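You operate a simulated robot arm through the tools that you are given. There is no shell and no other tool. Be economical: measure what you need, move in short steps, check, and stop when the job is done.

Carry out the task below with a simulated two-armed robot. There is one attempt and no reset: what you move stays moved.

Task
Lift the black stub out, turn the marked disc to teal and pin it.
Fine: stub in the blue tray; pull the orange pin out, turn the disc, push the pin in again. Where these are worked on the way, their far stop is far enough and under half their travel is too little: orange pin.

Only the result counts: the job must be done as asked and must still hold three seconds after the hand-in. Knocking over, shifting, dropping, spilling or breaking anything else fails it.

Robot
Two 7-joint arms with fingered hands on one trunk, on a base that drives. Base frame: it is fixed to the floor where the robot stands at the start and does not move with it; the origin is under the middle of the robot, x ahead of it, y to its left, z up; the surface under the hand at the start is at about z = 800. Units: mm, degrees, N and s.
The left shoulder is at the start at [54, 158, 1044], the right one opposite. With the tool pointing down near the work surface each hand reaches from about 440 to 840 mm from the robot's upright axis, wherever it stands, measured 20 degrees to its own side. Places, roughly: black stub (4x4x7 cm) [500, -200, 900]; inside of the blue tray [400, 200, 800]; marked disc [500, -200, 800]; orange pin [500, -300, 800]. Payload 4 kg a hand.
Tool frame (each hand has its own): the origin (TCP) lies between the finger pads and is the grasp point; the fingertips stand 30 mm ahead of it; z points along the fingers, y is the line along which they close. Largest opening 104 mm; the body of the gripper starts 35 mm behind the TCP. The gripper is a hand of 4 fingers: y runs from the thumb to the fingers, the wrist lies at [-15, -104, -178] in the tool frame, and closing takes about 1.5 s.
Orientation is that of the tool frame in the base frame, as [roll, pitch, yaw] about the fixed x, y, z axes, in that order (R = Rz(yaw) Ry(pitch) Rx(roll)). With the fingers straight down and the wrist toward the robot, the tool's x, y and z point along [0, 1, 0], [1, 0, 0] and [0, 0, -1] of the base frame.

Tools
- The arms move only by the tool arm_command. It takes "left_increments", "right_increments" or both (then of equal length, played together; a hand with none holds still); each is a list of rows, each a list of 6 numbers: the shift along the base's x, y, z in mm, then the turn, a rotation vector about the base's x, y, z in degrees. In form: [[dx, dy, dz, rx, ry, rz], ...]. A call has 1 to 10 rows; each row shifts and turns the commanded pose from where the row before left it. "left_jaw" and "right_jaw" are, for a hand that has rows, the opening, from 0 (shut) to 1 (fully open), set as the call begins (left out, the last holds). Each row takes 0.2 s and may step no farther than 50 mm and 8.6 degrees from the row before; otherwise, or with a gripper value out of range, the whole call is refused. Where a pose cannot be reached the arm comes as near as it can. A force on the tool above 90 N (or 10 N above the force at the start of the call, whichever is more), or a blocked arm, ends the call early, and 0.2 s more pass. The fingers move at their own pace (about 45 mm/s each) and stop on an object; they squeeze with about 23 N. The grip force told is the motor's: it shows also when the fingers shut on nothing. Time passes only in rows, and 0.2 s behind the last, so rows that do not move let the fingers close. The reply holds the time, the measured pose of the TCP, the force on the tool along the base axes, the opening and the grip force, in the units named above and with some noise, with the torque about the TCP (base axes, N m) and any sound that the robot's microphone picked up.
- Cameras (640 x 400 px; columns grow to the right, rows downward): "scene" is now at [124.1, -31.1, 1221.8]; the picture's right is [-0.42, -0.91, 0.01], its down [-0.59, 0.27, -0.76] and it looks along [0.69, -0.32, -0.64] (base axes); focal length 214 px, centre (320, 200). "left" rides on the left gripper at [-61, -92, -130] in its tool frame; the picture's right is [-0.81, -0.28, 0.52], its down [0.53, -0.71, 0.45] and it looks along [0.24, 0.64, 0.72] (tool axes); focal length 275 px, centre (320, 200). "right" rides on the right gripper at [61, -92, -130] in its tool frame; the picture's right is [-0.81, 0.27, -0.52], its down [-0.53, -0.71, 0.46] and it looks along [-0.24, 0.65, 0.72] (tool axes); focal length 275 px, centre (320, 200).
- snapshot(camera): a new picture of that camera. No time passes.
- slide_trunk(by): slides the trunk up (or, below 0, down) by that many mm; the arms and the scene camera ride with it, the base frame stays. It gives what a move gives, with no picture.
- roll_base(legs): drives the robot by 1 to 6 legs, each [ahead, turn to the left] in mm and degrees, along the robot's own axes; the way and the turn of a leg run together, so that a leg with both is an arc; at most 1500 mm and 180 degrees a leg. The arms and the cameras ride along, it lands a little off, and it stops where it bumps. It gives what a move gives.
- grasp_type(shape, hand): the hand has 4 fingers and takes this shape, open, in about a second: jaw (thumb against the fingers, like two jaws); tri (thumb and two fingers); tip (a fingertip pinch); poke (one finger out to press); point (the index stretched); flat (the hand flat); cup (the hand cupped); fist (a fist). The gripper value then closes the fingers along that shape, each until it touches; the sizes above hold for jaw. It gives what a move gives, with no picture.
- pan_tilt(pan, tilt): turns the head with the scene camera to pan (to the left, within 80 degrees either way) and tilt (down, from -29 to 69), counted from straight ahead of the robot. It gives what a move gives.
- probe_pixels(camera, pixels): for up to 12 pixels [column, row] of the newest picture of that camera ("zoom" is the newest enlarged one), the place [x, y, z] in the base frame of the surface seen there, good to about 2 mm, but the place of the scene camera against the robot may be out by one fixed shift of up to 18 mm in any direction. No time passes.
- inspect(camera, box): a new picture of the part [left, top, right, bottom] of that camera's present view, enlarged. No time passes.
- job_done(): hands the job in; it is judged then, once.

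Go step by step. Measure first, check grasps and placings, and put right what went wrong. The budget is 80 turns and 62 pictures, counting those below and the enlarged ones. Unless the task says otherwise, let go and move clear before handing in, and close with one line.

The tools are called after "Emit:" as a command line: name --argument value ..., lists and objects as JSON in quotes. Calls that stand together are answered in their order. arm_command: Moves the arms, as the interface text tells. Its arguments: {"type":"object","properties":{"left_increments":{"type":"array"},"left_jaw":{"type":"number"},"right_increments":{"type":"array"},"right_jaw":{"type":"number"}},"required":[]} The other tools are called the same way: slide_trunk (by) slides the trunk up or down; grasp_type (shape, hand) gives the hand a shape; roll_base (legs) drives the base; pan_tilt (pan, tilt) turns the head that bears the scene camera; snapshot (camera) takes a picture; probe_pixels (camera, pixels) gives the place of the surface under pixels of a picture; inspect (camera, box) takes an enlarged picture of a part of a camera's view; job_done () hands the job in.

At the start:

```text
clock: 0.0
left_ee_pos: [607.3, 47.5, 1103.8]
left_tool_rot: [180.0, 0.0, 89.2]
left_contact_force: [0.3, -1.0, 0.1]
left_moment: [0.0, 0.0, -0.02]
left_width: 103.7
left_gripper_force: 0.0
left_shape: jaw
right_ee_pos: [422.2, -385.5, 1066.9]
right_tool_rot: [-179.9, 0.0, 89.3]
right_contact_force: [-0.7, 0.0, -0.2]
right_moment: [-0.01, 0.0, 0.01]
right_width: 103.7
right_gripper_force: 0.1
right_shape: jaw
trunk travel left (down, up): [-250.0, 257.0]
robot x, y, heading: [4.3, 1.4, -0.0]
head pan, tilt: [-24.8, 39.4]
```

scene: 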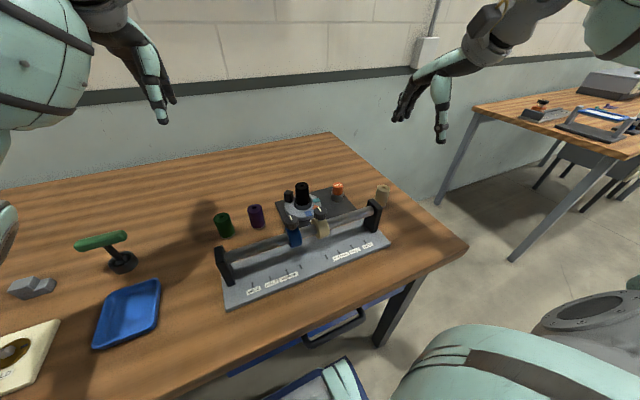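
right: 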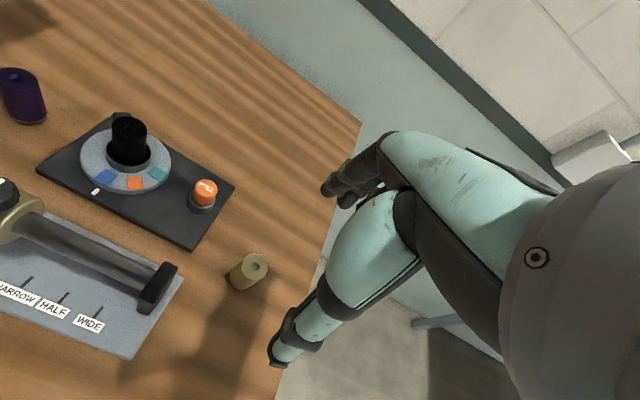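
left: 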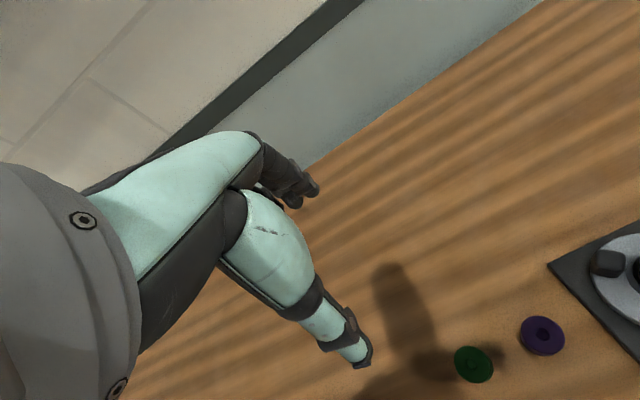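

The right picture shows the stub in a disc at (128,155) with blue, orange and teal marks, a white mark at (96,190), and the orange pin at (204,190). I'll look closer and measure.

Emit:
inspect --camera "right" --box '[30, 90, 250, 260]'

Emit:
inspect --camera "scene" --box '[240, 160, 400, 260]'

Emit:
probe_pixels --camera "right" --pixels '[[128, 122], [205, 186], [97, 191], [106, 177], [135, 184], [157, 175], [122, 180], [100, 150], [165, 160], [60, 165], [200, 235], [128, 160]]'

Emit:
probe_pixels --camera "scene" --pixels '[[302, 184], [338, 185], [130, 315], [155, 283], [95, 345], [255, 215], [223, 223], [383, 190], [289, 195], [230, 250], [373, 205], [122, 255]]'

```text
2.35 times, centred on (140, 175) of right
```

zoom: 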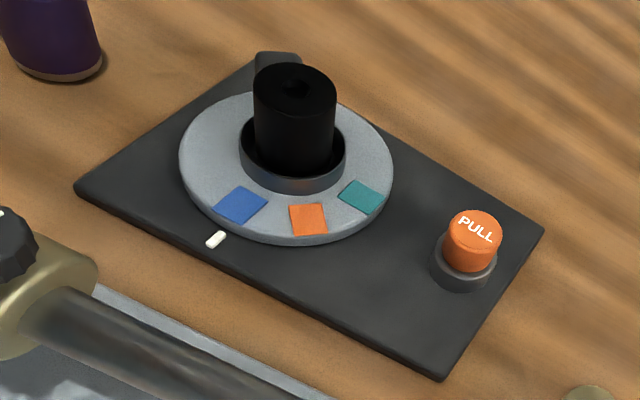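

```text
4.00 times, centred on (320, 210) of scene
```

zoom: 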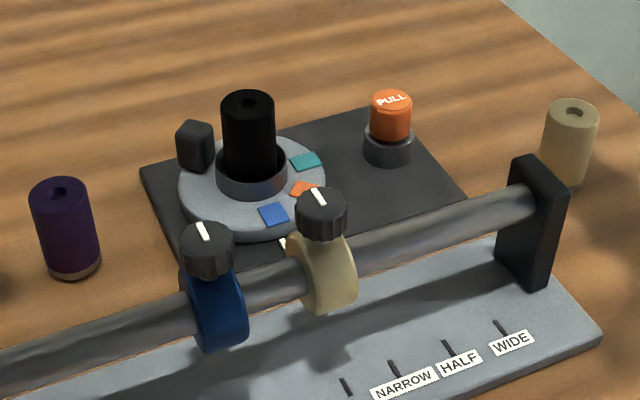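

```text
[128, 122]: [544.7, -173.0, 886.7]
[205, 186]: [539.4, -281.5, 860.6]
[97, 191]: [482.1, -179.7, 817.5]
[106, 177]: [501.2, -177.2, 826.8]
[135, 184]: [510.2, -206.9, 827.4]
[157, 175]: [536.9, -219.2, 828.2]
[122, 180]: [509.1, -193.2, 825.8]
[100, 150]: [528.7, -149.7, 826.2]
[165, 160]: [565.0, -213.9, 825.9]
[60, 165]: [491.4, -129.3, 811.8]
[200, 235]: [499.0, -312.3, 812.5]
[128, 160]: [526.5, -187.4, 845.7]
```

```text
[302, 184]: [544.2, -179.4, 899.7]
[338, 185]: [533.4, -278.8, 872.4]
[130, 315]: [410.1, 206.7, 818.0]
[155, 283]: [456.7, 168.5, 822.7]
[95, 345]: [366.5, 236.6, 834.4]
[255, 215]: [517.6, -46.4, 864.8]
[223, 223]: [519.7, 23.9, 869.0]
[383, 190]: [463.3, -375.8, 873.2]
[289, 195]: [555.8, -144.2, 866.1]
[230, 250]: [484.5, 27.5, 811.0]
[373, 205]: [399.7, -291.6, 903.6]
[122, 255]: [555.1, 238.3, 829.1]
```

Blue sits at the white mark now, and teal is about 84° further round, so the disc turns clockwise seen from above, with a black grip peg near (556,-144). I'll probe fine details in a fresh right zoom, then bring the left hand over the stub.

Emit:
inspect --camera "right" --box '[30, 90, 250, 260]'

Emit:
probe_pixels --camera "zoom" --pixels '[[295, 90], [262, 85], [326, 85], [295, 70], [295, 110], [277, 58], [182, 155], [391, 165], [290, 240], [476, 230], [454, 225], [499, 232]]'

Emit:
arm_command --left_increments '[[-10, -40, 0, 0, 0, 0], [-10, -40, 0, 0, 0, 0], [-10, -40, 0, 0, 0, 0], [-10, -40, 0, 0, 0, 0], [-12, -40, 0, 0, 0, 0], [-10, -23, 0, 0, 0, 0]]' --left_jaw 1

Emit:
snapshot --camera "left"

Emit:
snapshot --camera "scene"

```text
2.35 times, centred on (140, 175) of right
```

zoom: 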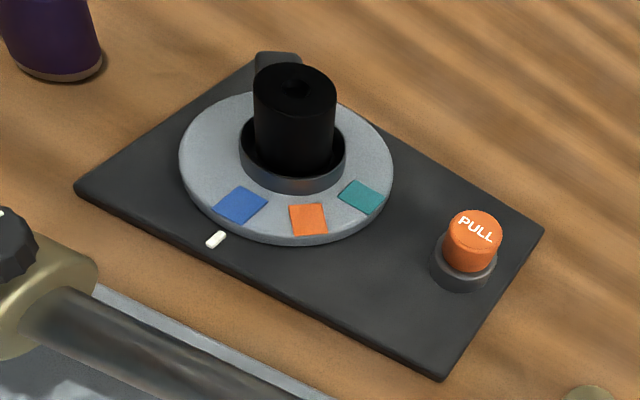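

```text
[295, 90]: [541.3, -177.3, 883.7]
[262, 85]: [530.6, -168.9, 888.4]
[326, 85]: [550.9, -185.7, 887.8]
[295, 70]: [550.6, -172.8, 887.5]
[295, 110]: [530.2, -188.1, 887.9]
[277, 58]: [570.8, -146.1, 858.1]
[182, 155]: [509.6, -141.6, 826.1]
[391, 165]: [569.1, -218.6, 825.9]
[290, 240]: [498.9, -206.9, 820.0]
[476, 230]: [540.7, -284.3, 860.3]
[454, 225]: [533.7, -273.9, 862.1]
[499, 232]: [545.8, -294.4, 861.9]
```

```text
clock: 1.4
left_ee_pos: [532.1, -174.2, 1112.9]
left_tool_rot: [179.4, -0.1, 89.3]
left_contact_force: [-0.4, 0.4, -0.2]
left_moment: [-0.01, -0.02, 0.03]
left_width: 103.8
left_gripper_force: 0.1
left_shape: jaw
right_ee_pos: [409.6, -383.6, 1073.5]
right_tool_rot: [179.3, 0.0, 89.3]
right_contact_force: [-0.6, 0.3, -0.1]
right_moment: [-0.01, 0.01, 0.02]
right_width: 103.9
right_gripper_force: 0.0
right_shape: jaw
trunk travel left (down, up): [-250.0, 257.0]
robot x, y, heading: [1.0, 0.3, 0.1]
head pan, tilt: [-24.8, 39.4]
```

```text
55 pictures are left
```

left: 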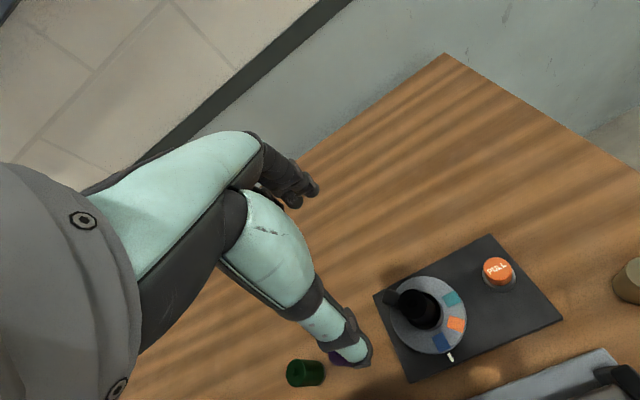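

```text
54 pictures are left
```

scene: 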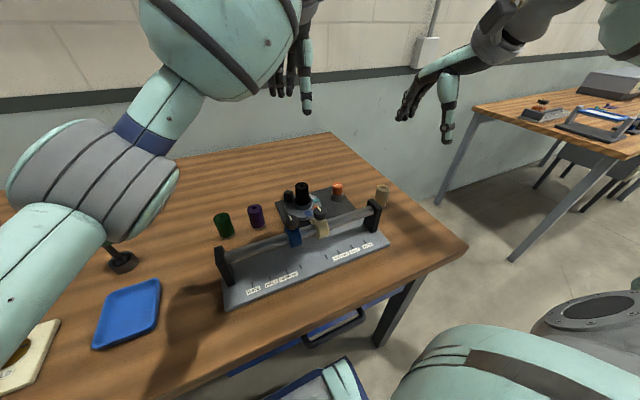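

The stub axis is near (541,-177) with its top at z 888, and the grip peg is at about (568,-146), up to z 858. I'll yaw the left hand by -38° so its fingers straddle the peg's direction, come down to z about 985 and look.

Emit:
arm_command --left_increments '[[2, -1, -20, 0, 0, -7.6], [2, -1, -25, 0, 0, -7.6], [2, -1, -25, 0, 0, -7.6], [2, 0, -25, 0, 0, -7.6], [1, 0, -25, 0, 0, -7.6], [0, 0, 0, 0, 0, 0]]'

Emit:
snapshot --camera "left"

Emit:
inspect --camera "scene" --box '[220, 100, 420, 225]'

```text
clock: 2.8
left_ee_pos: [541.9, -179.7, 991.0]
left_tool_rot: [179.4, 0.0, 51.1]
left_contact_force: [-1.2, -0.5, -0.3]
left_moment: [0.01, -0.01, 0.0]
left_width: 104.0
left_gripper_force: 0.0
left_shape: jaw
right_ee_pos: [410.4, -384.0, 1071.7]
right_tool_rot: [179.3, 0.0, 89.3]
right_contact_force: [0.3, 0.2, 0.1]
right_moment: [0.02, 0.01, 0.01]
right_width: 103.9
right_gripper_force: 0.0
right_shape: jaw
trunk travel left (down, up): [-250.0, 257.0]
robot x, y, heading: [1.3, 0.1, -0.2]
head pan, tilt: [-24.8, 39.4]
```

```text
53 pictures are left
```

left: 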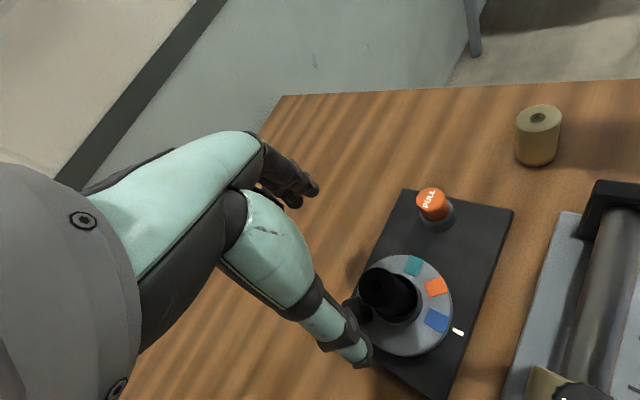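

```text
3.20 times, centred on (320, 162) of scene
```

zoom: 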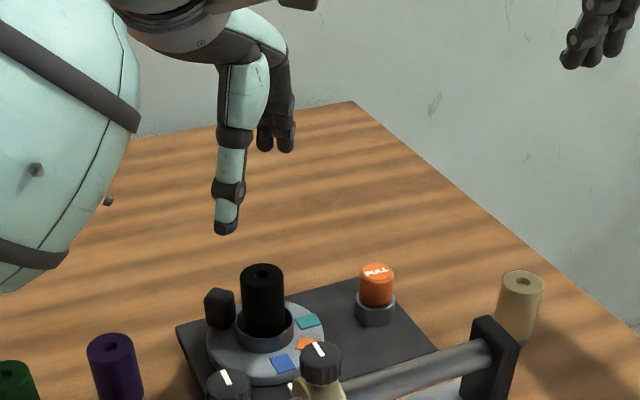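

The thumb tip is at zoom (226,228) and the stub at (262,272). I'll check the hand's real geometry with probes before descending.

Emit:
probe_pixels --camera "zoom" --pixels '[[226, 228], [264, 145], [285, 147], [262, 272], [220, 294], [377, 270]]'

Emit:
probe_pixels --camera "left" --pixels '[[365, 360], [275, 193], [298, 200], [315, 188], [381, 285], [350, 305], [432, 192], [360, 320], [413, 266], [435, 287], [437, 320], [458, 332]]'

```text
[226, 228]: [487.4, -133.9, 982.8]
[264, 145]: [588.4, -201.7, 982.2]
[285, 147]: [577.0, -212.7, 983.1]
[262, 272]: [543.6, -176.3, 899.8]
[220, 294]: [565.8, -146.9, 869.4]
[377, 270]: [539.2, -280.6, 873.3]
```

```text
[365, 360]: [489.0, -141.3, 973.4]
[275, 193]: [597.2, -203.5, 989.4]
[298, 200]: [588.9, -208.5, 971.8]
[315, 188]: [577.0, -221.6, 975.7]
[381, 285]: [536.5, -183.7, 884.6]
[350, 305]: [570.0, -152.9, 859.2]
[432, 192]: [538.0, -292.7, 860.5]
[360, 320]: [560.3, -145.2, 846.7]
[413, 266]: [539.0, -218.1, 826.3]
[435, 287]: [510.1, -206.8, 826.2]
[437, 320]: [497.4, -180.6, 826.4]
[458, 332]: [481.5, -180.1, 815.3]
```

The fingers straddle the stub as planned: thumb at (488,-138), fingers at (585,-212), stub at (541,-178). I'll descend to TCP z about 885 and close.

Emit:
arm_command --left_increments '[[0, 0, -25, 0, 0, 0], [0, 0, -25, 0, 0, 0], [0, 0, -25, 0, 0, 0], [0, 1, -15, 0, 0, 0], [0, 0, -15, 0, 0, 0], [0, 0, 0, 0, 0, 0]]'

Emit:
snapshot --camera "left"

Emit:
inspect --camera "scene" --box '[220, 100, 420, 225]'

```text
clock: 4.2
left_ee_pos: [541.0, -178.1, 888.5]
left_tool_rot: [179.3, 0.0, 51.2]
left_contact_force: [-0.4, -0.4, 0.1]
left_moment: [-0.02, 0.0, -0.02]
left_width: 104.0
left_gripper_force: 0.1
left_shape: jaw
right_ee_pos: [410.1, -384.7, 1071.7]
right_tool_rot: [179.5, 0.0, 89.2]
right_contact_force: [0.7, -0.3, 0.5]
right_moment: [-0.05, 0.01, -0.04]
right_width: 104.2
right_gripper_force: 0.1
right_shape: jaw
trunk travel left (down, up): [-250.0, 257.0]
robot x, y, heading: [2.0, -2.5, 0.1]
head pan, tilt: [-24.8, 39.4]
```

```text
51 pictures are left
```

left: 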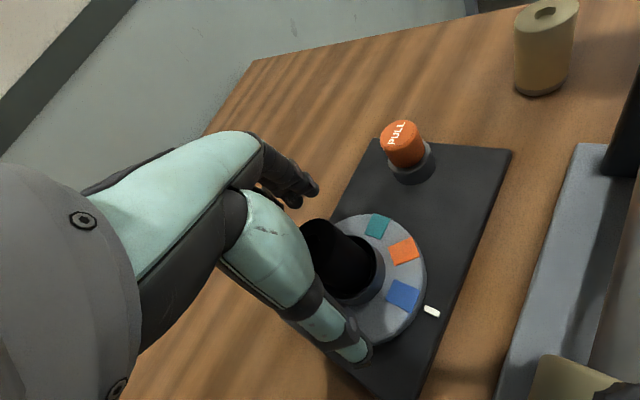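

```text
3.20 times, centred on (320, 162) of scene
```

zoom: 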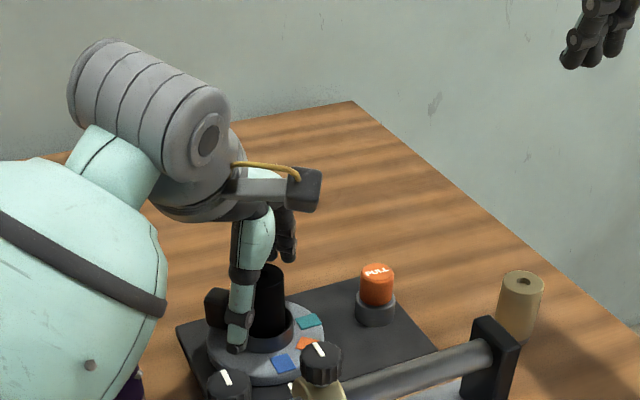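

The hand is around the stub with no contact force. I'll go 4 mm lower and close.

Emit:
arm_command --left_increments '[[0, 0, -4, 0, 0, 0], [0, 0, 0, 0, 0, 0], [0, 0, 0, 0, 0, 0], [0, 0, 0, 0, 0, 0], [0, 0, 0, 0, 0, 0], [0, 0, 0, 0, 0, 0], [0, 0, 0, 0, 0, 0], [0, 0, 0, 0, 0, 0]]' --left_jaw 0

Emit:
inspect --camera "left" --box '[220, 150, 480, 400]'

```text
clock: 6.0
left_ee_pos: [542.6, -178.1, 883.0]
left_tool_rot: [179.3, 0.1, 51.2]
left_contact_force: [1.8, -1.3, 0.2]
left_moment: [-0.04, -0.06, -0.07]
left_width: 26.3
left_gripper_force: 23.1
left_shape: jaw
right_ee_pos: [411.9, -384.9, 1072.5]
right_tool_rot: [179.4, 0.0, 89.3]
right_contact_force: [0.2, 0.5, 0.4]
right_moment: [0.03, -0.01, 0.01]
right_width: 103.7
right_gripper_force: 0.0
right_shape: jaw
trunk travel left (down, up): [-250.0, 257.0]
robot x, y, heading: [1.0, 0.5, 0.1]
head pan, tilt: [-24.8, 39.4]
```

```text
1.60 times, centred on (350, 275) of left
```

zoom: 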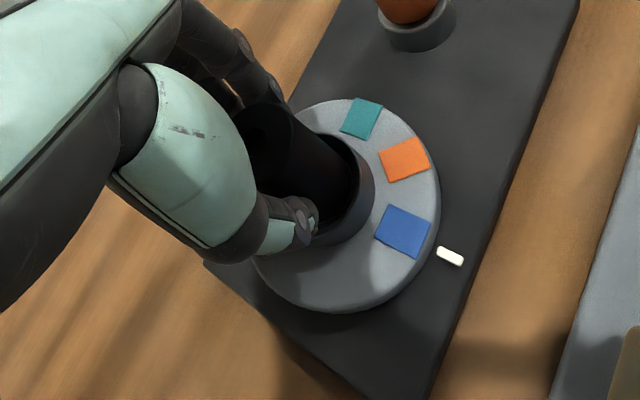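

The grip holds at 26.3 mm, which matches the stub's measured 27 mm diameter. I'll lift straight up.

Emit:
arm_command --left_increments '[[0, 0, 10, 0, 0, 0], [0, 0, 20, 0, 0, 0], [0, 0, 25, 0, 0, 0], [0, 0, 30, 0, 0, 0], [0, 0, 35, 0, 0, 0], [0, 0, 20, 0, 0, 0]]'

Emit:
snapshot --camera "left"

Emit:
inspect --camera "right" --box '[0, 50, 260, 260]'

```text
clock: 7.4
left_ee_pos: [541.8, -174.9, 1024.8]
left_tool_rot: [179.3, 0.1, 51.2]
left_contact_force: [-0.5, 0.8, -3.5]
left_moment: [-0.01, -0.01, 0.02]
left_width: 26.1
left_gripper_force: 23.0
left_shape: jaw
right_ee_pos: [410.1, -384.6, 1072.6]
right_tool_rot: [179.4, -0.1, 89.3]
right_contact_force: [0.7, -0.2, -0.1]
right_moment: [0.01, 0.01, 0.01]
right_width: 103.9
right_gripper_force: 0.1
right_shape: jaw
trunk travel left (down, up): [-250.0, 257.0]
robot x, y, heading: [0.2, -3.6, -0.1]
head pan, tilt: [-24.8, 39.4]
```

```text
48 pictures are left
```

left: 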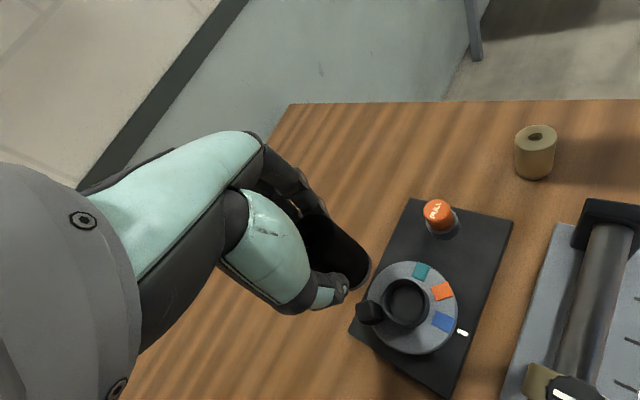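

```text
1.90 times, centred on (130, 155) of right
```

zoom: 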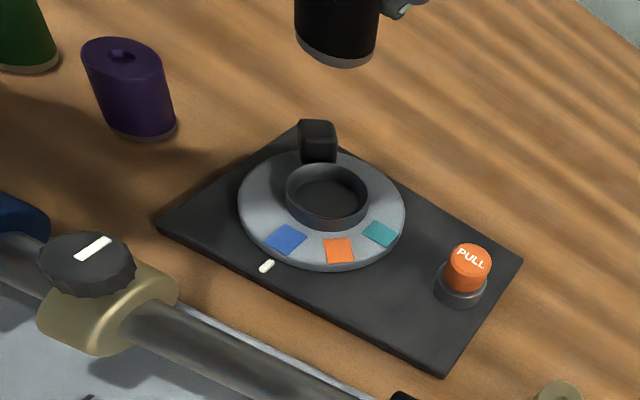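

The stub is clear of the disc. I'll carry it at z about 1025 to above the blue tray at (410,205).

Emit:
arm_command --left_increments '[[-13, 38, 0, 0, 0, 0], [-13, 38, 0, 0, 0, 0], [-13, 38, 0, 0, 0, 0], [-13, 38, 0, 0, 0, 0], [-13, 38, 0, 0, 0, 0], [-13, 38, 0, 0, 0, 0], [-13, 38, 0, 0, 0, 0], [-13, 38, 0, 0, 0, 0], [-14, 38, 0, 0, 0, 0], [-14, 38, 0, 0, 0, 0]]'

Emit:
snapshot --camera "left"

Emit:
pan_tilt --pan 10 --tilt 50

Emit:
snapshot --camera "scene"

```text
clock: 9.6
left_ee_pos: [407.5, 205.3, 1024.6]
left_tool_rot: [179.3, -0.1, 51.1]
left_contact_force: [-0.8, 0.1, -4.0]
left_moment: [0.02, 0.0, -0.01]
left_width: 25.9
left_gripper_force: 23.2
left_shape: jaw
right_ee_pos: [408.8, -382.0, 1073.0]
right_tool_rot: [179.3, 0.0, 89.3]
right_contact_force: [-0.1, -0.5, -0.2]
right_moment: [-0.03, -0.03, 0.01]
right_width: 104.1
right_gripper_force: 0.0
right_shape: jaw
trunk travel left (down, up): [-250.0, 257.0]
robot x, y, heading: [2.0, 0.0, -0.1]
head pan, tilt: [-24.8, 39.4]
```

```text
46 pictures are left
```

left: 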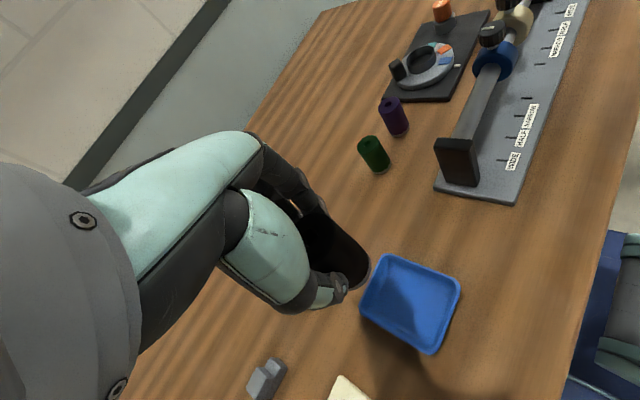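

```text
clock: 10.6
left_ee_pos: [407.5, 204.4, 1024.3]
left_tool_rot: [179.3, 0.0, 51.2]
left_contact_force: [-1.2, -0.9, -3.9]
left_moment: [0.01, -0.03, -0.02]
left_width: 25.5
left_gripper_force: 22.5
left_shape: jaw
right_ee_pos: [410.4, -384.7, 1072.7]
right_tool_rot: [179.4, 0.0, 89.3]
right_contact_force: [0.2, 0.9, 0.5]
right_moment: [-0.02, 0.0, 0.03]
right_width: 103.9
right_gripper_force: 0.1
right_shape: jaw
trunk travel left (down, up): [-250.0, 257.0]
robot x, y, heading: [-0.0, -1.5, 0.0]
head pan, tilt: [10.0, 50.0]
```

```text
45 pictures are left
```

scene: 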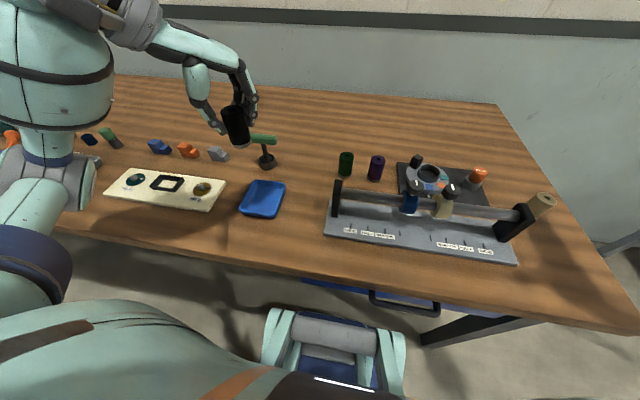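

I'll measure the tray with the left camera (corners around (385,257), (458,283), (432,352), (362,310)) and check the stub's bottom.

Emit:
probe_pixels --camera "left" --pixels '[[384, 256], [459, 283], [432, 351], [362, 308], [410, 303], [400, 290], [430, 310], [350, 280], [335, 262], [270, 375]]'

Emit:
probe_pixels --camera "scene" --pixels '[[232, 108], [243, 141], [262, 198], [262, 139], [268, 161]]'

Emit:
inspect --camera "scene" --box '[160, 30, 360, 230]'

```text
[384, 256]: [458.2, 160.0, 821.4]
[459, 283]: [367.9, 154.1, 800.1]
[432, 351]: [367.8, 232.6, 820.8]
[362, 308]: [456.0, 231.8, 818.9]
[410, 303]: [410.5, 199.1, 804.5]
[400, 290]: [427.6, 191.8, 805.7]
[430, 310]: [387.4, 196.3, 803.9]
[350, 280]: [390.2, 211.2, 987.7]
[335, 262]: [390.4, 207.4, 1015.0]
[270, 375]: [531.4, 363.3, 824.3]
```

```text
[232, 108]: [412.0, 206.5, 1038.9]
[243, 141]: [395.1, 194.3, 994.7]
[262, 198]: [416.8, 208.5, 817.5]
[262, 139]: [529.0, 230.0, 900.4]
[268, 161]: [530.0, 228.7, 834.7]
```

```text
2.00 times, centred on (260, 130) of scene
```

zoom: 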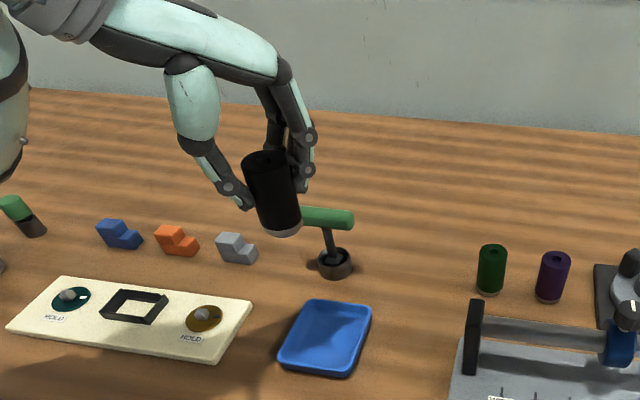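

The tray floor is at z 804 and its inside runs x 370–456, y 156–232. I'll lower the stub toward the centre at (411,196), slowing near the bottom.

Emit:
arm_command --left_increments '[[2, -4, -30, 0, 0, 0], [2, -4, -30, 0, 0, 0], [0, 0, -30, 0, 0, 0], [0, 0, -30, 0, 0, 0], [0, 0, -20, 0, 0, 0], [0, 0, -6, 0, 0, 0], [0, 0, 0, 0, 0, 0]]'

Emit:
snapshot --camera "left"

Emit:
inspect --camera "scene" --box '[200, 110, 320, 230]'

```text
clock: 12.2
left_ee_pos: [415.3, 194.7, 876.1]
left_tool_rot: [179.4, 0.0, 51.2]
left_contact_force: [-0.3, 0.0, -4.6]
left_moment: [0.01, -0.02, 0.01]
left_width: 25.5
left_gripper_force: 22.5
left_shape: jaw
right_ee_pos: [411.1, -384.5, 1072.4]
right_tool_rot: [179.4, -0.1, 89.2]
right_contact_force: [-0.4, 0.1, -0.2]
right_moment: [0.0, 0.02, -0.01]
right_width: 103.6
right_gripper_force: 0.1
right_shape: jaw
trunk travel left (down, up): [-250.0, 257.0]
robot x, y, heading: [-2.0, 2.9, -0.1]
head pan, tilt: [10.0, 50.0]
```

```text
43 pictures are left
```

left: 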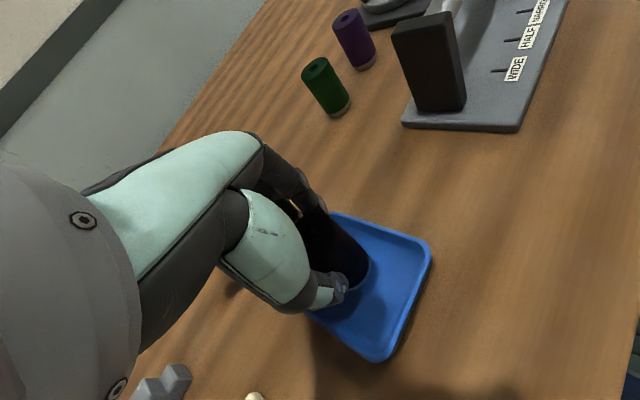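

```text
3.33 times, centred on (260, 170) of scene
```

zoom: 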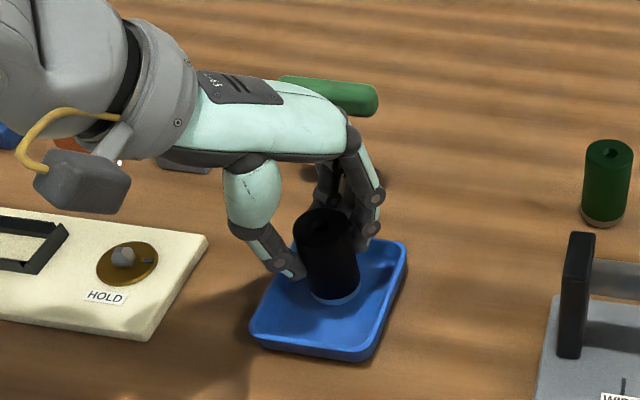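

The stub is over the middle of the tray with no floor contact yet. I'll lower in small steps until the force rises.

Emit:
arm_command --left_increments '[[-2, 0, -3, 0, 0, 0], [0, 0, -2, 0, 0, 0], [0, 0, -2, 0, 0, 0], [0, 0, -1, 0, 0, 0], [0, 0, 0, 0, 0, 0]]'

```text
clock: 13.4
left_ee_pos: [413.1, 195.0, 869.2]
left_tool_rot: [179.4, 0.0, 51.2]
left_contact_force: [-0.4, -0.2, -3.3]
left_moment: [0.0, -0.01, -0.03]
left_width: 25.6
left_gripper_force: 23.0
left_shape: jaw
right_ee_pos: [410.8, -383.2, 1070.9]
right_tool_rot: [179.4, 0.0, 89.2]
right_contact_force: [0.3, 0.4, -0.1]
right_moment: [-0.01, 0.0, -0.03]
right_width: 103.8
right_gripper_force: 0.1
right_shape: jaw
trunk travel left (down, up): [-250.0, 257.0]
robot x, y, heading: [0.1, 0.3, 0.0]
head pan, tilt: [10.0, 50.0]
```

Emit:
arm_command --left_increments '[[0, 0, -1.5, 0, 0, 0], [0, 0, -1.5, 0, 0, 0], [0, 0, 0, 0, 0, 0]]'

Emit:
inspect --camera "left" --box '[260, 190, 450, 380]'

```text
clock: 14.2
left_ee_pos: [412.3, 194.9, 864.5]
left_tool_rot: [179.5, 0.0, 51.1]
left_contact_force: [0.3, -0.5, -3.3]
left_moment: [0.01, 0.0, 0.01]
left_width: 25.7
left_gripper_force: 23.1
left_shape: jaw
right_ee_pos: [410.8, -383.7, 1072.5]
right_tool_rot: [179.4, 0.1, 89.3]
right_contact_force: [-0.3, -0.2, 1.0]
right_moment: [0.0, -0.03, 0.0]
right_width: 104.0
right_gripper_force: 0.1
right_shape: jaw
trunk travel left (down, up): [-250.0, 257.0]
robot x, y, heading: [-2.0, 0.9, -0.1]
head pan, tilt: [10.0, 50.0]
```

```text
2.11 times, centred on (355, 285) of left
```

zoom: 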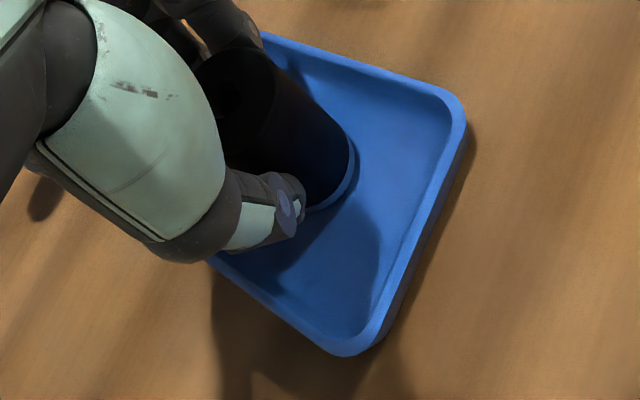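

There's still no floor contact; I'll check the gap at the stub's lower edge while stepping down further.

Emit:
probe_pixels --camera "zoom" --pixels '[[345, 170], [335, 195], [358, 175], [330, 150]]'

Emit:
arm_command --left_increments '[[0, 0, -1.5, 0, 0, 0], [0, 0, -1.5, 0, 0, 0], [0, 0, 0, 0, 0, 0]]'

```text
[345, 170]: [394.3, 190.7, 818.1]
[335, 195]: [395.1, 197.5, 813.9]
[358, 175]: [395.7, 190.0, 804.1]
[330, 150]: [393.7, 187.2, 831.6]
```

```text
clock: 15.0
left_ee_pos: [410.7, 196.0, 862.7]
left_tool_rot: [179.2, 0.0, 51.1]
left_contact_force: [0.0, 0.8, -0.3]
left_moment: [0.05, -0.04, 0.01]
left_width: 25.4
left_gripper_force: 22.8
left_shape: jaw
right_ee_pos: [410.0, -383.6, 1071.7]
right_tool_rot: [179.4, 0.0, 89.3]
right_contact_force: [-0.1, -1.0, -0.9]
right_moment: [-0.01, 0.01, 0.05]
right_width: 104.0
right_gripper_force: 0.0
right_shape: jaw
trunk travel left (down, up): [-250.0, 257.0]
robot x, y, heading: [0.7, 0.1, -0.1]
head pan, tilt: [10.0, 50.0]
```

The force went from -3.3 to about 0, so the stub's weight is now on the tray. I'll release slowly and check.

Emit:
arm_command --left_increments '[[0, 0, -0.7, 0, 0, 0], [0, 0, 0, 0, 0, 0]]'

Emit:
arm_command --left_increments '[[0, 0, 0, 0, 0, 0], [0, 0, 0, 0, 0, 0], [0, 0, 0, 0, 0, 0], [0, 0, 0, 0, 0, 0], [0, 0, 0, 0, 0, 0], [0, 0, 0, 0, 0, 0]]' --left_jaw 0.8

Emit:
inspect --camera "scene" --box '[200, 110, 320, 230]'

```text
clock: 15.6
left_ee_pos: [411.6, 194.4, 863.2]
left_tool_rot: [179.3, -0.1, 51.2]
left_contact_force: [1.3, 2.6, 5.6]
left_moment: [-0.01, -0.06, 0.03]
left_width: 25.9
left_gripper_force: 22.9
left_shape: jaw
right_ee_pos: [410.6, -384.2, 1071.7]
right_tool_rot: [179.4, 0.0, 89.3]
right_contact_force: [0.7, 0.4, 0.1]
right_moment: [-0.01, 0.01, -0.01]
right_width: 104.2
right_gripper_force: 0.0
right_shape: jaw
trunk travel left (down, up): [-250.0, 257.0]
robot x, y, heading: [0.4, -0.3, -0.0]
head pan, tilt: [10.0, 50.0]
```

```text
clock: 17.0
left_ee_pos: [411.9, 194.5, 862.1]
left_tool_rot: [179.3, 0.0, 51.1]
left_contact_force: [0.1, -0.2, -0.9]
left_moment: [-0.01, 0.04, -0.02]
left_width: 82.7
left_gripper_force: 0.0
left_shape: jaw
right_ee_pos: [410.5, -384.9, 1072.4]
right_tool_rot: [179.4, 0.0, 89.3]
right_contact_force: [-0.7, -0.5, 1.2]
right_moment: [0.03, -0.04, 0.0]
right_width: 103.9
right_gripper_force: 0.0
right_shape: jaw
trunk travel left (down, up): [-250.0, 257.0]
robot x, y, heading: [2.9, 0.6, -0.3]
head pan, tilt: [10.0, 50.0]
```

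```text
3.33 times, centred on (260, 170) of scene
```

zoom: 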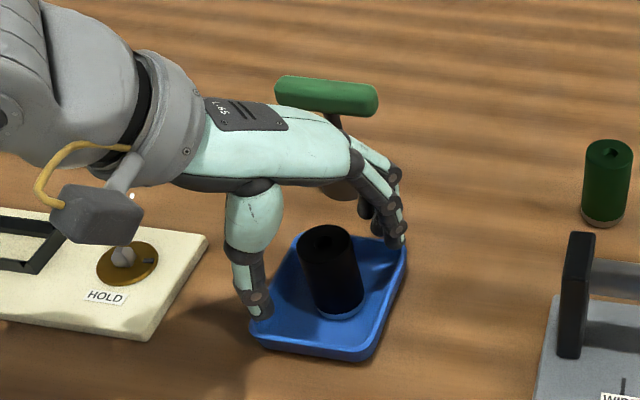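

The stub stands free in the tray. I'll raise the left hand clear while the right hand moves above the pin at (540,-284).

Emit:
arm_command --left_increments '[[0, 0, 30, 0, 0, 0], [0, 0, 40, 0, 0, 0], [0, 0, 40, 0, 0, 0], [0, 0, 40, 0, 0, 0], [0, 0, 40, 0, 0, 0], [0, 0, 0, 0, 0, 0], [0, 0, 0, 0, 0, 0]]' --right_increments '[[0, 0, 0, 0, 0, 0], [25, 20, 0, 0, 0, 0], [25, 20, -10, 0, 0, 0], [30, 20, -20, 0, 0, 0], [30, 20, -20, 0, 0, 0], [20, 20, -25, 0, 0, 0], [0, 0, 0, 0, 0, 0]]'

Emit:
pan_tilt --pan -25 --tilt 45

Emit:
snapshot --camera "scene"

Emit:
snapshot --camera "right"

```text
clock: 18.6
left_ee_pos: [410.9, 192.4, 1052.1]
left_tool_rot: [179.3, -0.1, 51.2]
left_contact_force: [0.0, 0.9, 0.0]
left_moment: [0.02, -0.02, -0.03]
left_width: 82.8
left_gripper_force: 0.0
left_shape: jaw
right_ee_pos: [538.7, -284.3, 994.9]
right_tool_rot: [179.4, 0.0, 89.3]
right_contact_force: [-0.5, -0.1, 0.0]
right_moment: [0.02, 0.04, 0.04]
right_width: 104.1
right_gripper_force: 0.0
right_shape: jaw
trunk travel left (down, up): [-250.0, 257.0]
robot x, y, heading: [-1.0, -4.6, -0.1]
head pan, tilt: [10.0, 50.0]
```

```text
clock: 19.6
left_ee_pos: [411.8, 193.4, 1051.5]
left_tool_rot: [179.2, 0.1, 51.2]
left_contact_force: [0.2, 0.7, 1.0]
left_moment: [-0.01, 0.0, 0.04]
left_width: 82.9
left_gripper_force: 0.1
left_shape: jaw
right_ee_pos: [538.6, -284.3, 995.4]
right_tool_rot: [179.3, -0.1, 89.1]
right_contact_force: [0.2, 0.6, 0.0]
right_moment: [-0.01, 0.01, -0.04]
right_width: 104.2
right_gripper_force: 0.2
right_shape: jaw
trunk travel left (down, up): [-250.0, 257.0]
robot x, y, heading: [-3.3, -2.9, -0.1]
head pan, tilt: [-25.0, 45.0]
```

```text
39 pictures are left
```

scene: 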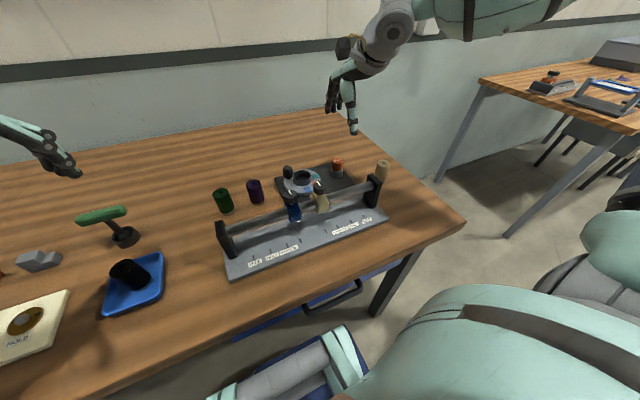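

```text
38 pictures are left
```

right: 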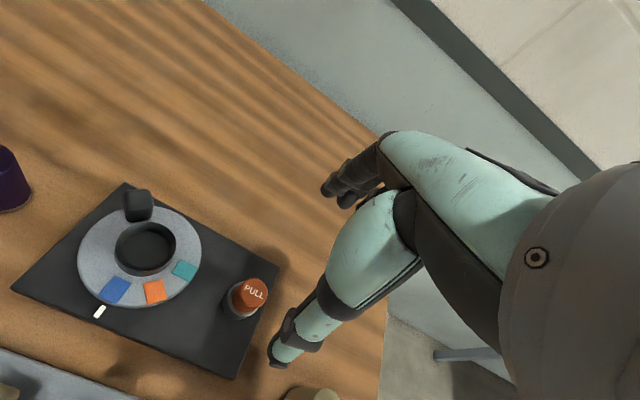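

The right hand is above the pin; I'll probe the pin, disc and peg again, and look at the stub in the tray.

Emit:
probe_pixels --camera "right" --pixels '[[250, 291], [237, 291], [266, 288], [250, 279], [250, 303], [248, 309], [238, 313], [140, 198], [128, 200], [151, 200], [145, 230], [277, 362]]'

Emit:
inspect --camera "scene" --box '[60, 220, 220, 340]'

```text
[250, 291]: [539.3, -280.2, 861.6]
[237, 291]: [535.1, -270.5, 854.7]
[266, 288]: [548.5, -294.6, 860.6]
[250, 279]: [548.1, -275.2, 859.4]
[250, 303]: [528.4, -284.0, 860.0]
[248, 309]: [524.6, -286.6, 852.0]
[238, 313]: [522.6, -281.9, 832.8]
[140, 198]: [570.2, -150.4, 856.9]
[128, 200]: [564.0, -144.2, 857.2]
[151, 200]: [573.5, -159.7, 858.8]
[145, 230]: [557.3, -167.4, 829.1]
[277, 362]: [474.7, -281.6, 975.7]
```

```text
3.33 times, centred on (140, 280) of scene
```

zoom: 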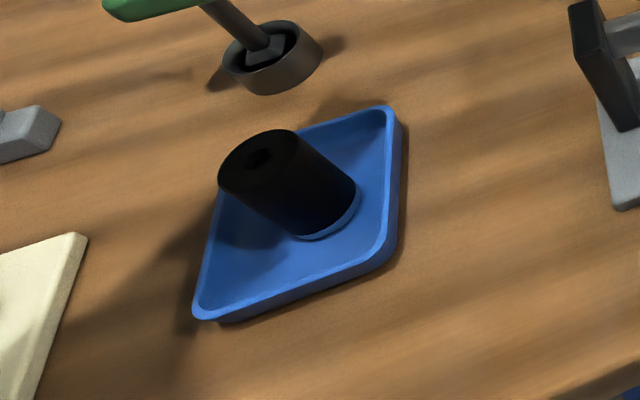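

The pin centre is (538.5,-284) with its top at z 861. The stub stands upright in the tray. I'll descend to TCP z about 872 and look.

Emit:
arm_command --right_increments '[[0, 0, -30, 0, 0, 0], [0, 0, -30, 0, 0, 0], [0, 0, -30, 0, 0, 0], [0, 0, -20, 0, 0, 0], [0, 0, -10, 0, 0, 0], [0, 0, -3, 0, 0, 0], [0, 0, 0, 0, 0, 0]]' --right_jaw 0.7

Emit:
inspect --camera "scene" --box '[250, 80, 430, 220]'

Emit:
snapshot --camera "right"

```text
clock: 21.2
left_ee_pos: [412.3, 193.3, 1051.3]
left_tool_rot: [179.3, -0.1, 51.2]
left_contact_force: [0.4, -0.3, 0.4]
left_moment: [0.0, 0.02, 0.0]
left_width: 83.3
left_gripper_force: 0.1
left_shape: jaw
right_ee_pos: [540.0, -283.6, 873.6]
right_tool_rot: [179.4, 0.0, 89.2]
right_contact_force: [0.0, 0.0, -0.6]
right_moment: [0.02, 0.01, 0.02]
right_width: 73.3
right_gripper_force: 0.0
right_shape: jaw
trunk travel left (down, up): [-250.0, 257.0]
robot x, y, heading: [2.9, 0.8, 0.0]
head pan, tilt: [-25.0, 45.0]
```

```text
2.86 times, centred on (340, 150) of scene
```

zoom: 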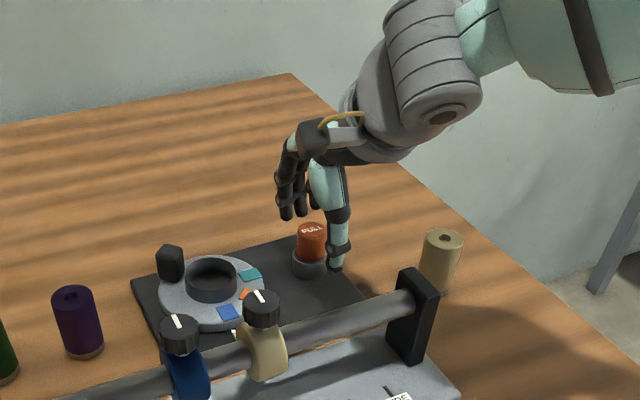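

```text
35 pictures are left
```

right: 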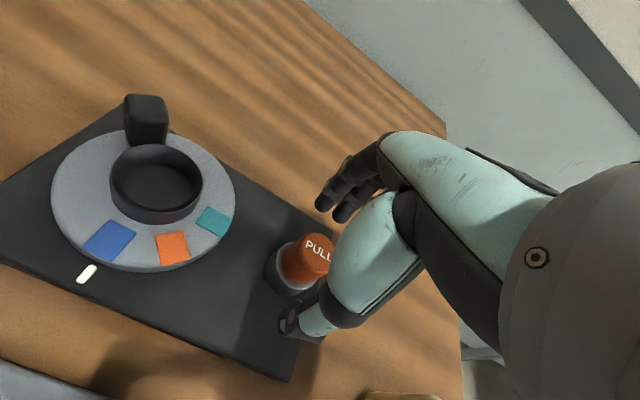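

The hand is around the pin and clear of other things. I'll close on it.

Emit:
arm_command --right_increments '[[-1, 0, 0, 0, 0, 0], [0, 0, 0, 0, 0, 0], [0, 0, 0, 0, 0, 0], [0, 0, 0, 0, 0, 0], [0, 0, 0, 0, 0, 0], [0, 0, 0, 0, 0, 0], [0, 0, 0, 0, 0, 0]]' --right_jaw 0

Emit:
inspect --camera "right" --box '[200, 150, 400, 350]'

```text
clock: 22.8
left_ee_pos: [411.9, 193.4, 1050.5]
left_tool_rot: [179.4, 0.0, 51.2]
left_contact_force: [0.1, 0.7, -0.8]
left_moment: [0.01, -0.01, 0.02]
left_width: 83.2
left_gripper_force: 0.1
left_shape: jaw
right_ee_pos: [538.0, -283.8, 874.4]
right_tool_rot: [179.3, 0.0, 89.3]
right_contact_force: [-3.0, 0.2, 0.2]
right_moment: [0.01, 0.05, -0.01]
right_width: 21.0
right_gripper_force: 22.7
right_shape: jaw
trunk travel left (down, up): [-250.0, 257.0]
robot x, y, heading: [0.3, -1.5, 0.1]
head pan, tilt: [-25.0, 45.0]
```

```text
2.00 times, centred on (300, 250) of right
```

zoom: 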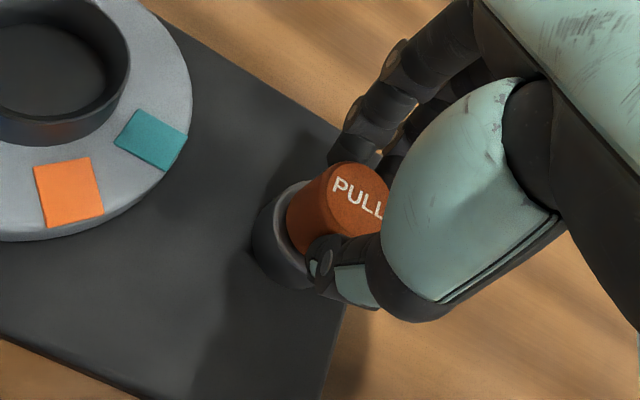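

The grip holds at 21 mm on the pin. I'll pull up in small steps and watch the force.

Emit:
arm_command --right_increments '[[0, 0, 3, 0, 0, 0], [0, 0, 3, 0, 0, 0], [0, 0, 3, 0, 0, 0], [0, 0, 3, 0, 0, 0], [0, 0, 0, 0, 0, 0]]'

Emit:
inspect --camera "right" --box '[200, 150, 400, 350]'

```text
clock: 24.0
left_ee_pos: [410.9, 193.3, 1052.3]
left_tool_rot: [179.2, -0.1, 51.2]
left_contact_force: [1.3, 0.5, -0.3]
left_moment: [0.02, -0.03, 0.04]
left_width: 83.0
left_gripper_force: 0.0
left_shape: jaw
right_ee_pos: [538.1, -283.7, 886.0]
right_tool_rot: [179.3, 0.1, 89.3]
right_contact_force: [-4.1, -0.1, -2.0]
right_moment: [0.03, 0.06, 0.02]
right_width: 21.1
right_gripper_force: 22.5
right_shape: jaw
trunk travel left (down, up): [-250.0, 257.0]
robot x, y, heading: [-2.6, 0.2, -0.1]
head pan, tilt: [-25.0, 45.0]
```

```text
2.00 times, centred on (300, 250) of right
```

zoom: 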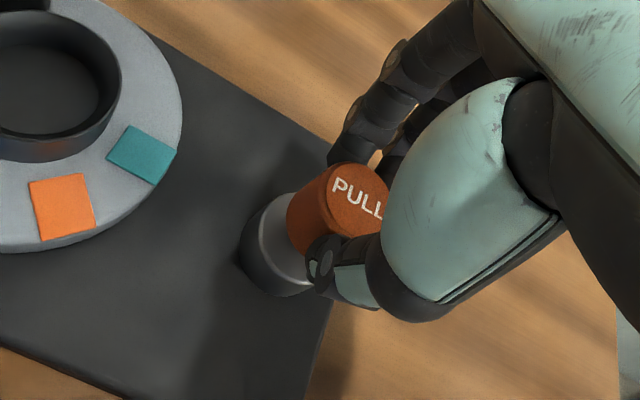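

The pin is rising with the hand at low force. I'll keep pulling until the far stop shows.

Emit:
arm_command --right_increments '[[0, 0, 3, 0, 0, 0], [0, 0, 3, 0, 0, 0], [0, 0, 3, 0, 0, 0], [0, 0, 3, 0, 0, 0], [0, 0, 0, 0, 0, 0]]'

Emit:
inspect --camera "right" --box '[200, 150, 400, 350]'

```text
clock: 25.2
left_ee_pos: [413.1, 192.4, 1050.4]
left_tool_rot: [179.4, 0.0, 51.2]
left_contact_force: [0.2, -0.1, 0.6]
left_moment: [0.04, 0.02, 0.01]
left_width: 82.9
left_gripper_force: 0.1
left_shape: jaw
right_ee_pos: [538.5, -285.9, 894.5]
right_tool_rot: [179.8, 0.0, 89.3]
right_contact_force: [-4.0, 2.2, -22.2]
right_moment: [0.01, 0.03, 0.04]
right_width: 19.1
right_gripper_force: 23.1
right_shape: jaw
trunk travel left (down, up): [-250.0, 257.0]
robot x, y, heading: [-1.8, -0.6, -0.2]
head pan, tilt: [-25.0, 45.0]
```

```text
2.00 times, centred on (300, 250) of right
```

zoom: 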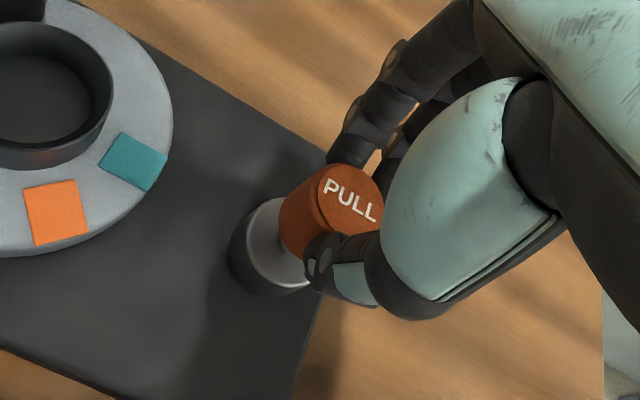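

The force jumped to -22 N at about 20 mm, so the pin is at its far stop. I'll release and see whether it stays out.

Emit:
arm_command --right_increments '[[0, 0, -1.5, 0, 0, 0], [0, 0, 0, 0, 0, 0], [0, 0, 0, 0, 0, 0], [0, 0, 0, 0, 0, 0], [0, 0, 0, 0, 0, 0], [0, 0, 0, 0, 0, 0]]' --right_jaw 0.7

Emit:
snapshot --camera "right"

Emit:
probe_pixels --camera "right" --pixels '[[310, 248], [305, 250], [317, 245], [300, 260]]'

```text
clock: 26.6
left_ee_pos: [411.5, 193.9, 1051.5]
left_tool_rot: [179.3, 0.1, 51.1]
left_contact_force: [0.2, 0.5, 0.0]
left_moment: [0.01, 0.0, -0.01]
left_width: 83.2
left_gripper_force: 0.1
left_shape: jaw
right_ee_pos: [538.1, -284.4, 896.2]
right_tool_rot: [179.3, 0.0, 89.2]
right_contact_force: [0.3, -0.3, -0.3]
right_moment: [-0.02, -0.03, 0.02]
right_width: 72.3
right_gripper_force: 0.1
right_shape: jaw
trunk travel left (down, up): [-250.0, 257.0]
robot x, y, heading: [3.0, 3.2, 0.2]
head pan, tilt: [-25.0, 45.0]
```

```text
31 pictures are left
```

right: 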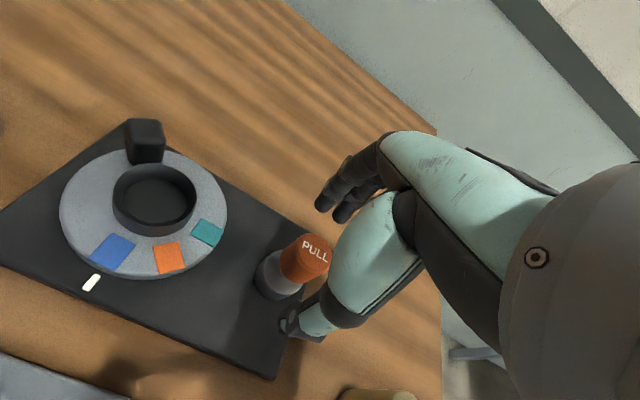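

```text
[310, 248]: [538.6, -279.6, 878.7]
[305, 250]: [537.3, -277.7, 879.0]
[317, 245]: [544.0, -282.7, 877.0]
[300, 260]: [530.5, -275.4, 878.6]
```

The pin top stays at z 878.5, about 17.5 mm out. Next I'll lift the right hand and yaw it +76° so it straddles the peg at (567,-150) with the fingers on the +y side, ready to push the peg clockwise.

Emit:
arm_command --right_increments '[[0, 0, 40, 0, 0, 0], [0, 0, 40, 0, 0, 0], [3, 12, 0, 0, 0, 8.5], [3, 15, 0, 0, 0, 8.5], [3, 15, 0, 0, 0, 8.5], [4, 18, 0, 0, 0, 8.5], [5, 18, 0, 0, 0, 8.5], [5, 18, 0, 0, 0, 8.5], [5, 18, 0, 0, 0, 8.5], [3, 15, 0, 0, 0, 8.5]]' --right_jaw 0.65

Emit:
snapshot --camera "right"

Emit:
inspect --camera "scene" --box '[230, 60, 430, 220]'

```text
clock: 28.8
left_ee_pos: [411.3, 193.0, 1050.9]
left_tool_rot: [179.4, 0.1, 51.2]
left_contact_force: [-0.1, 0.2, 0.5]
left_moment: [0.0, 0.0, -0.03]
left_width: 83.0
left_gripper_force: 0.1
left_shape: jaw
right_ee_pos: [570.0, -155.9, 975.6]
right_tool_rot: [179.2, -0.2, 157.2]
right_contact_force: [0.1, -0.7, -0.3]
right_moment: [0.03, -0.01, 0.02]
right_width: 68.0
right_gripper_force: 0.0
right_shape: jaw
trunk travel left (down, up): [-250.0, 257.0]
robot x, y, heading: [1.4, -3.9, -0.0]
head pan, tilt: [-25.0, 45.0]
```

```text
30 pictures are left
```

right: 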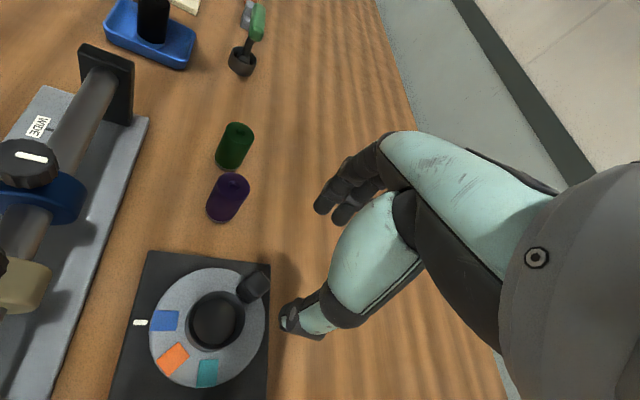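

```text
2.50 times, centred on (330, 140) of scene
```

zoom: 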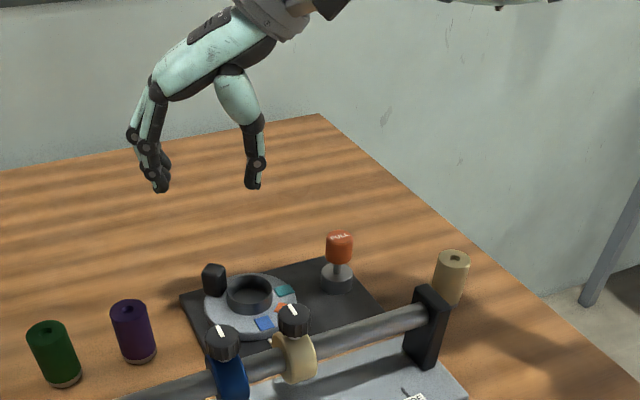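

The hand turned easily to yaw 157. I'll try continuing toward yaw 226, so the jaws close tangentially on the peg and I can grip it rather than only push it.

Emit:
arm_command --right_increments '[[0, 0, 0, 0, 0, 8.5], [0, 0, 0, 0, 0, 8.5], [0, 0, 0, 0, 0, 8.5], [0, 0, 0, 0, 0, 8.5], [0, 0, 0, 0, 0, 8.5], [0, 0, 0, 0, 0, 8.5], [0, 0, 0, 0, 0, 8.5], [0, 0, 0, 0, 0, 8.5], [0, 0, 0, 0, 0, 0]]'

Emit:
snapshot --camera "right"

```text
clock: 30.8
left_ee_pos: [412.0, 193.2, 1050.7]
left_tool_rot: [179.2, 0.0, 51.2]
left_contact_force: [-1.1, 0.4, -0.5]
left_moment: [0.0, 0.02, -0.02]
left_width: 82.7
left_gripper_force: 0.1
left_shape: jaw
right_ee_pos: [518.2, -181.2, 976.0]
right_tool_rot: [179.2, 0.1, -134.7]
right_contact_force: [-0.7, -0.5, -0.1]
right_moment: [-0.03, -0.01, 0.03]
right_width: 67.9
right_gripper_force: 0.0
right_shape: jaw
right hand out of reach, approached as far as the arm can: row 5, 6, 7, 8
trunk travel left (down, up): [-250.0, 257.0]
robot x, y, heading: [-0.0, 1.5, 0.1]
head pan, tilt: [-25.0, 45.0]
```

```text
28 pictures are left
```

right: 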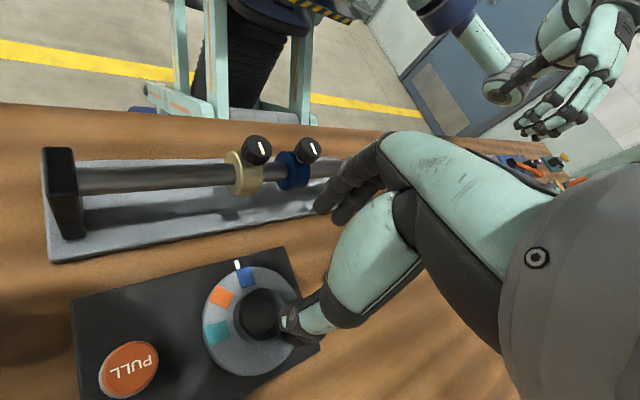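

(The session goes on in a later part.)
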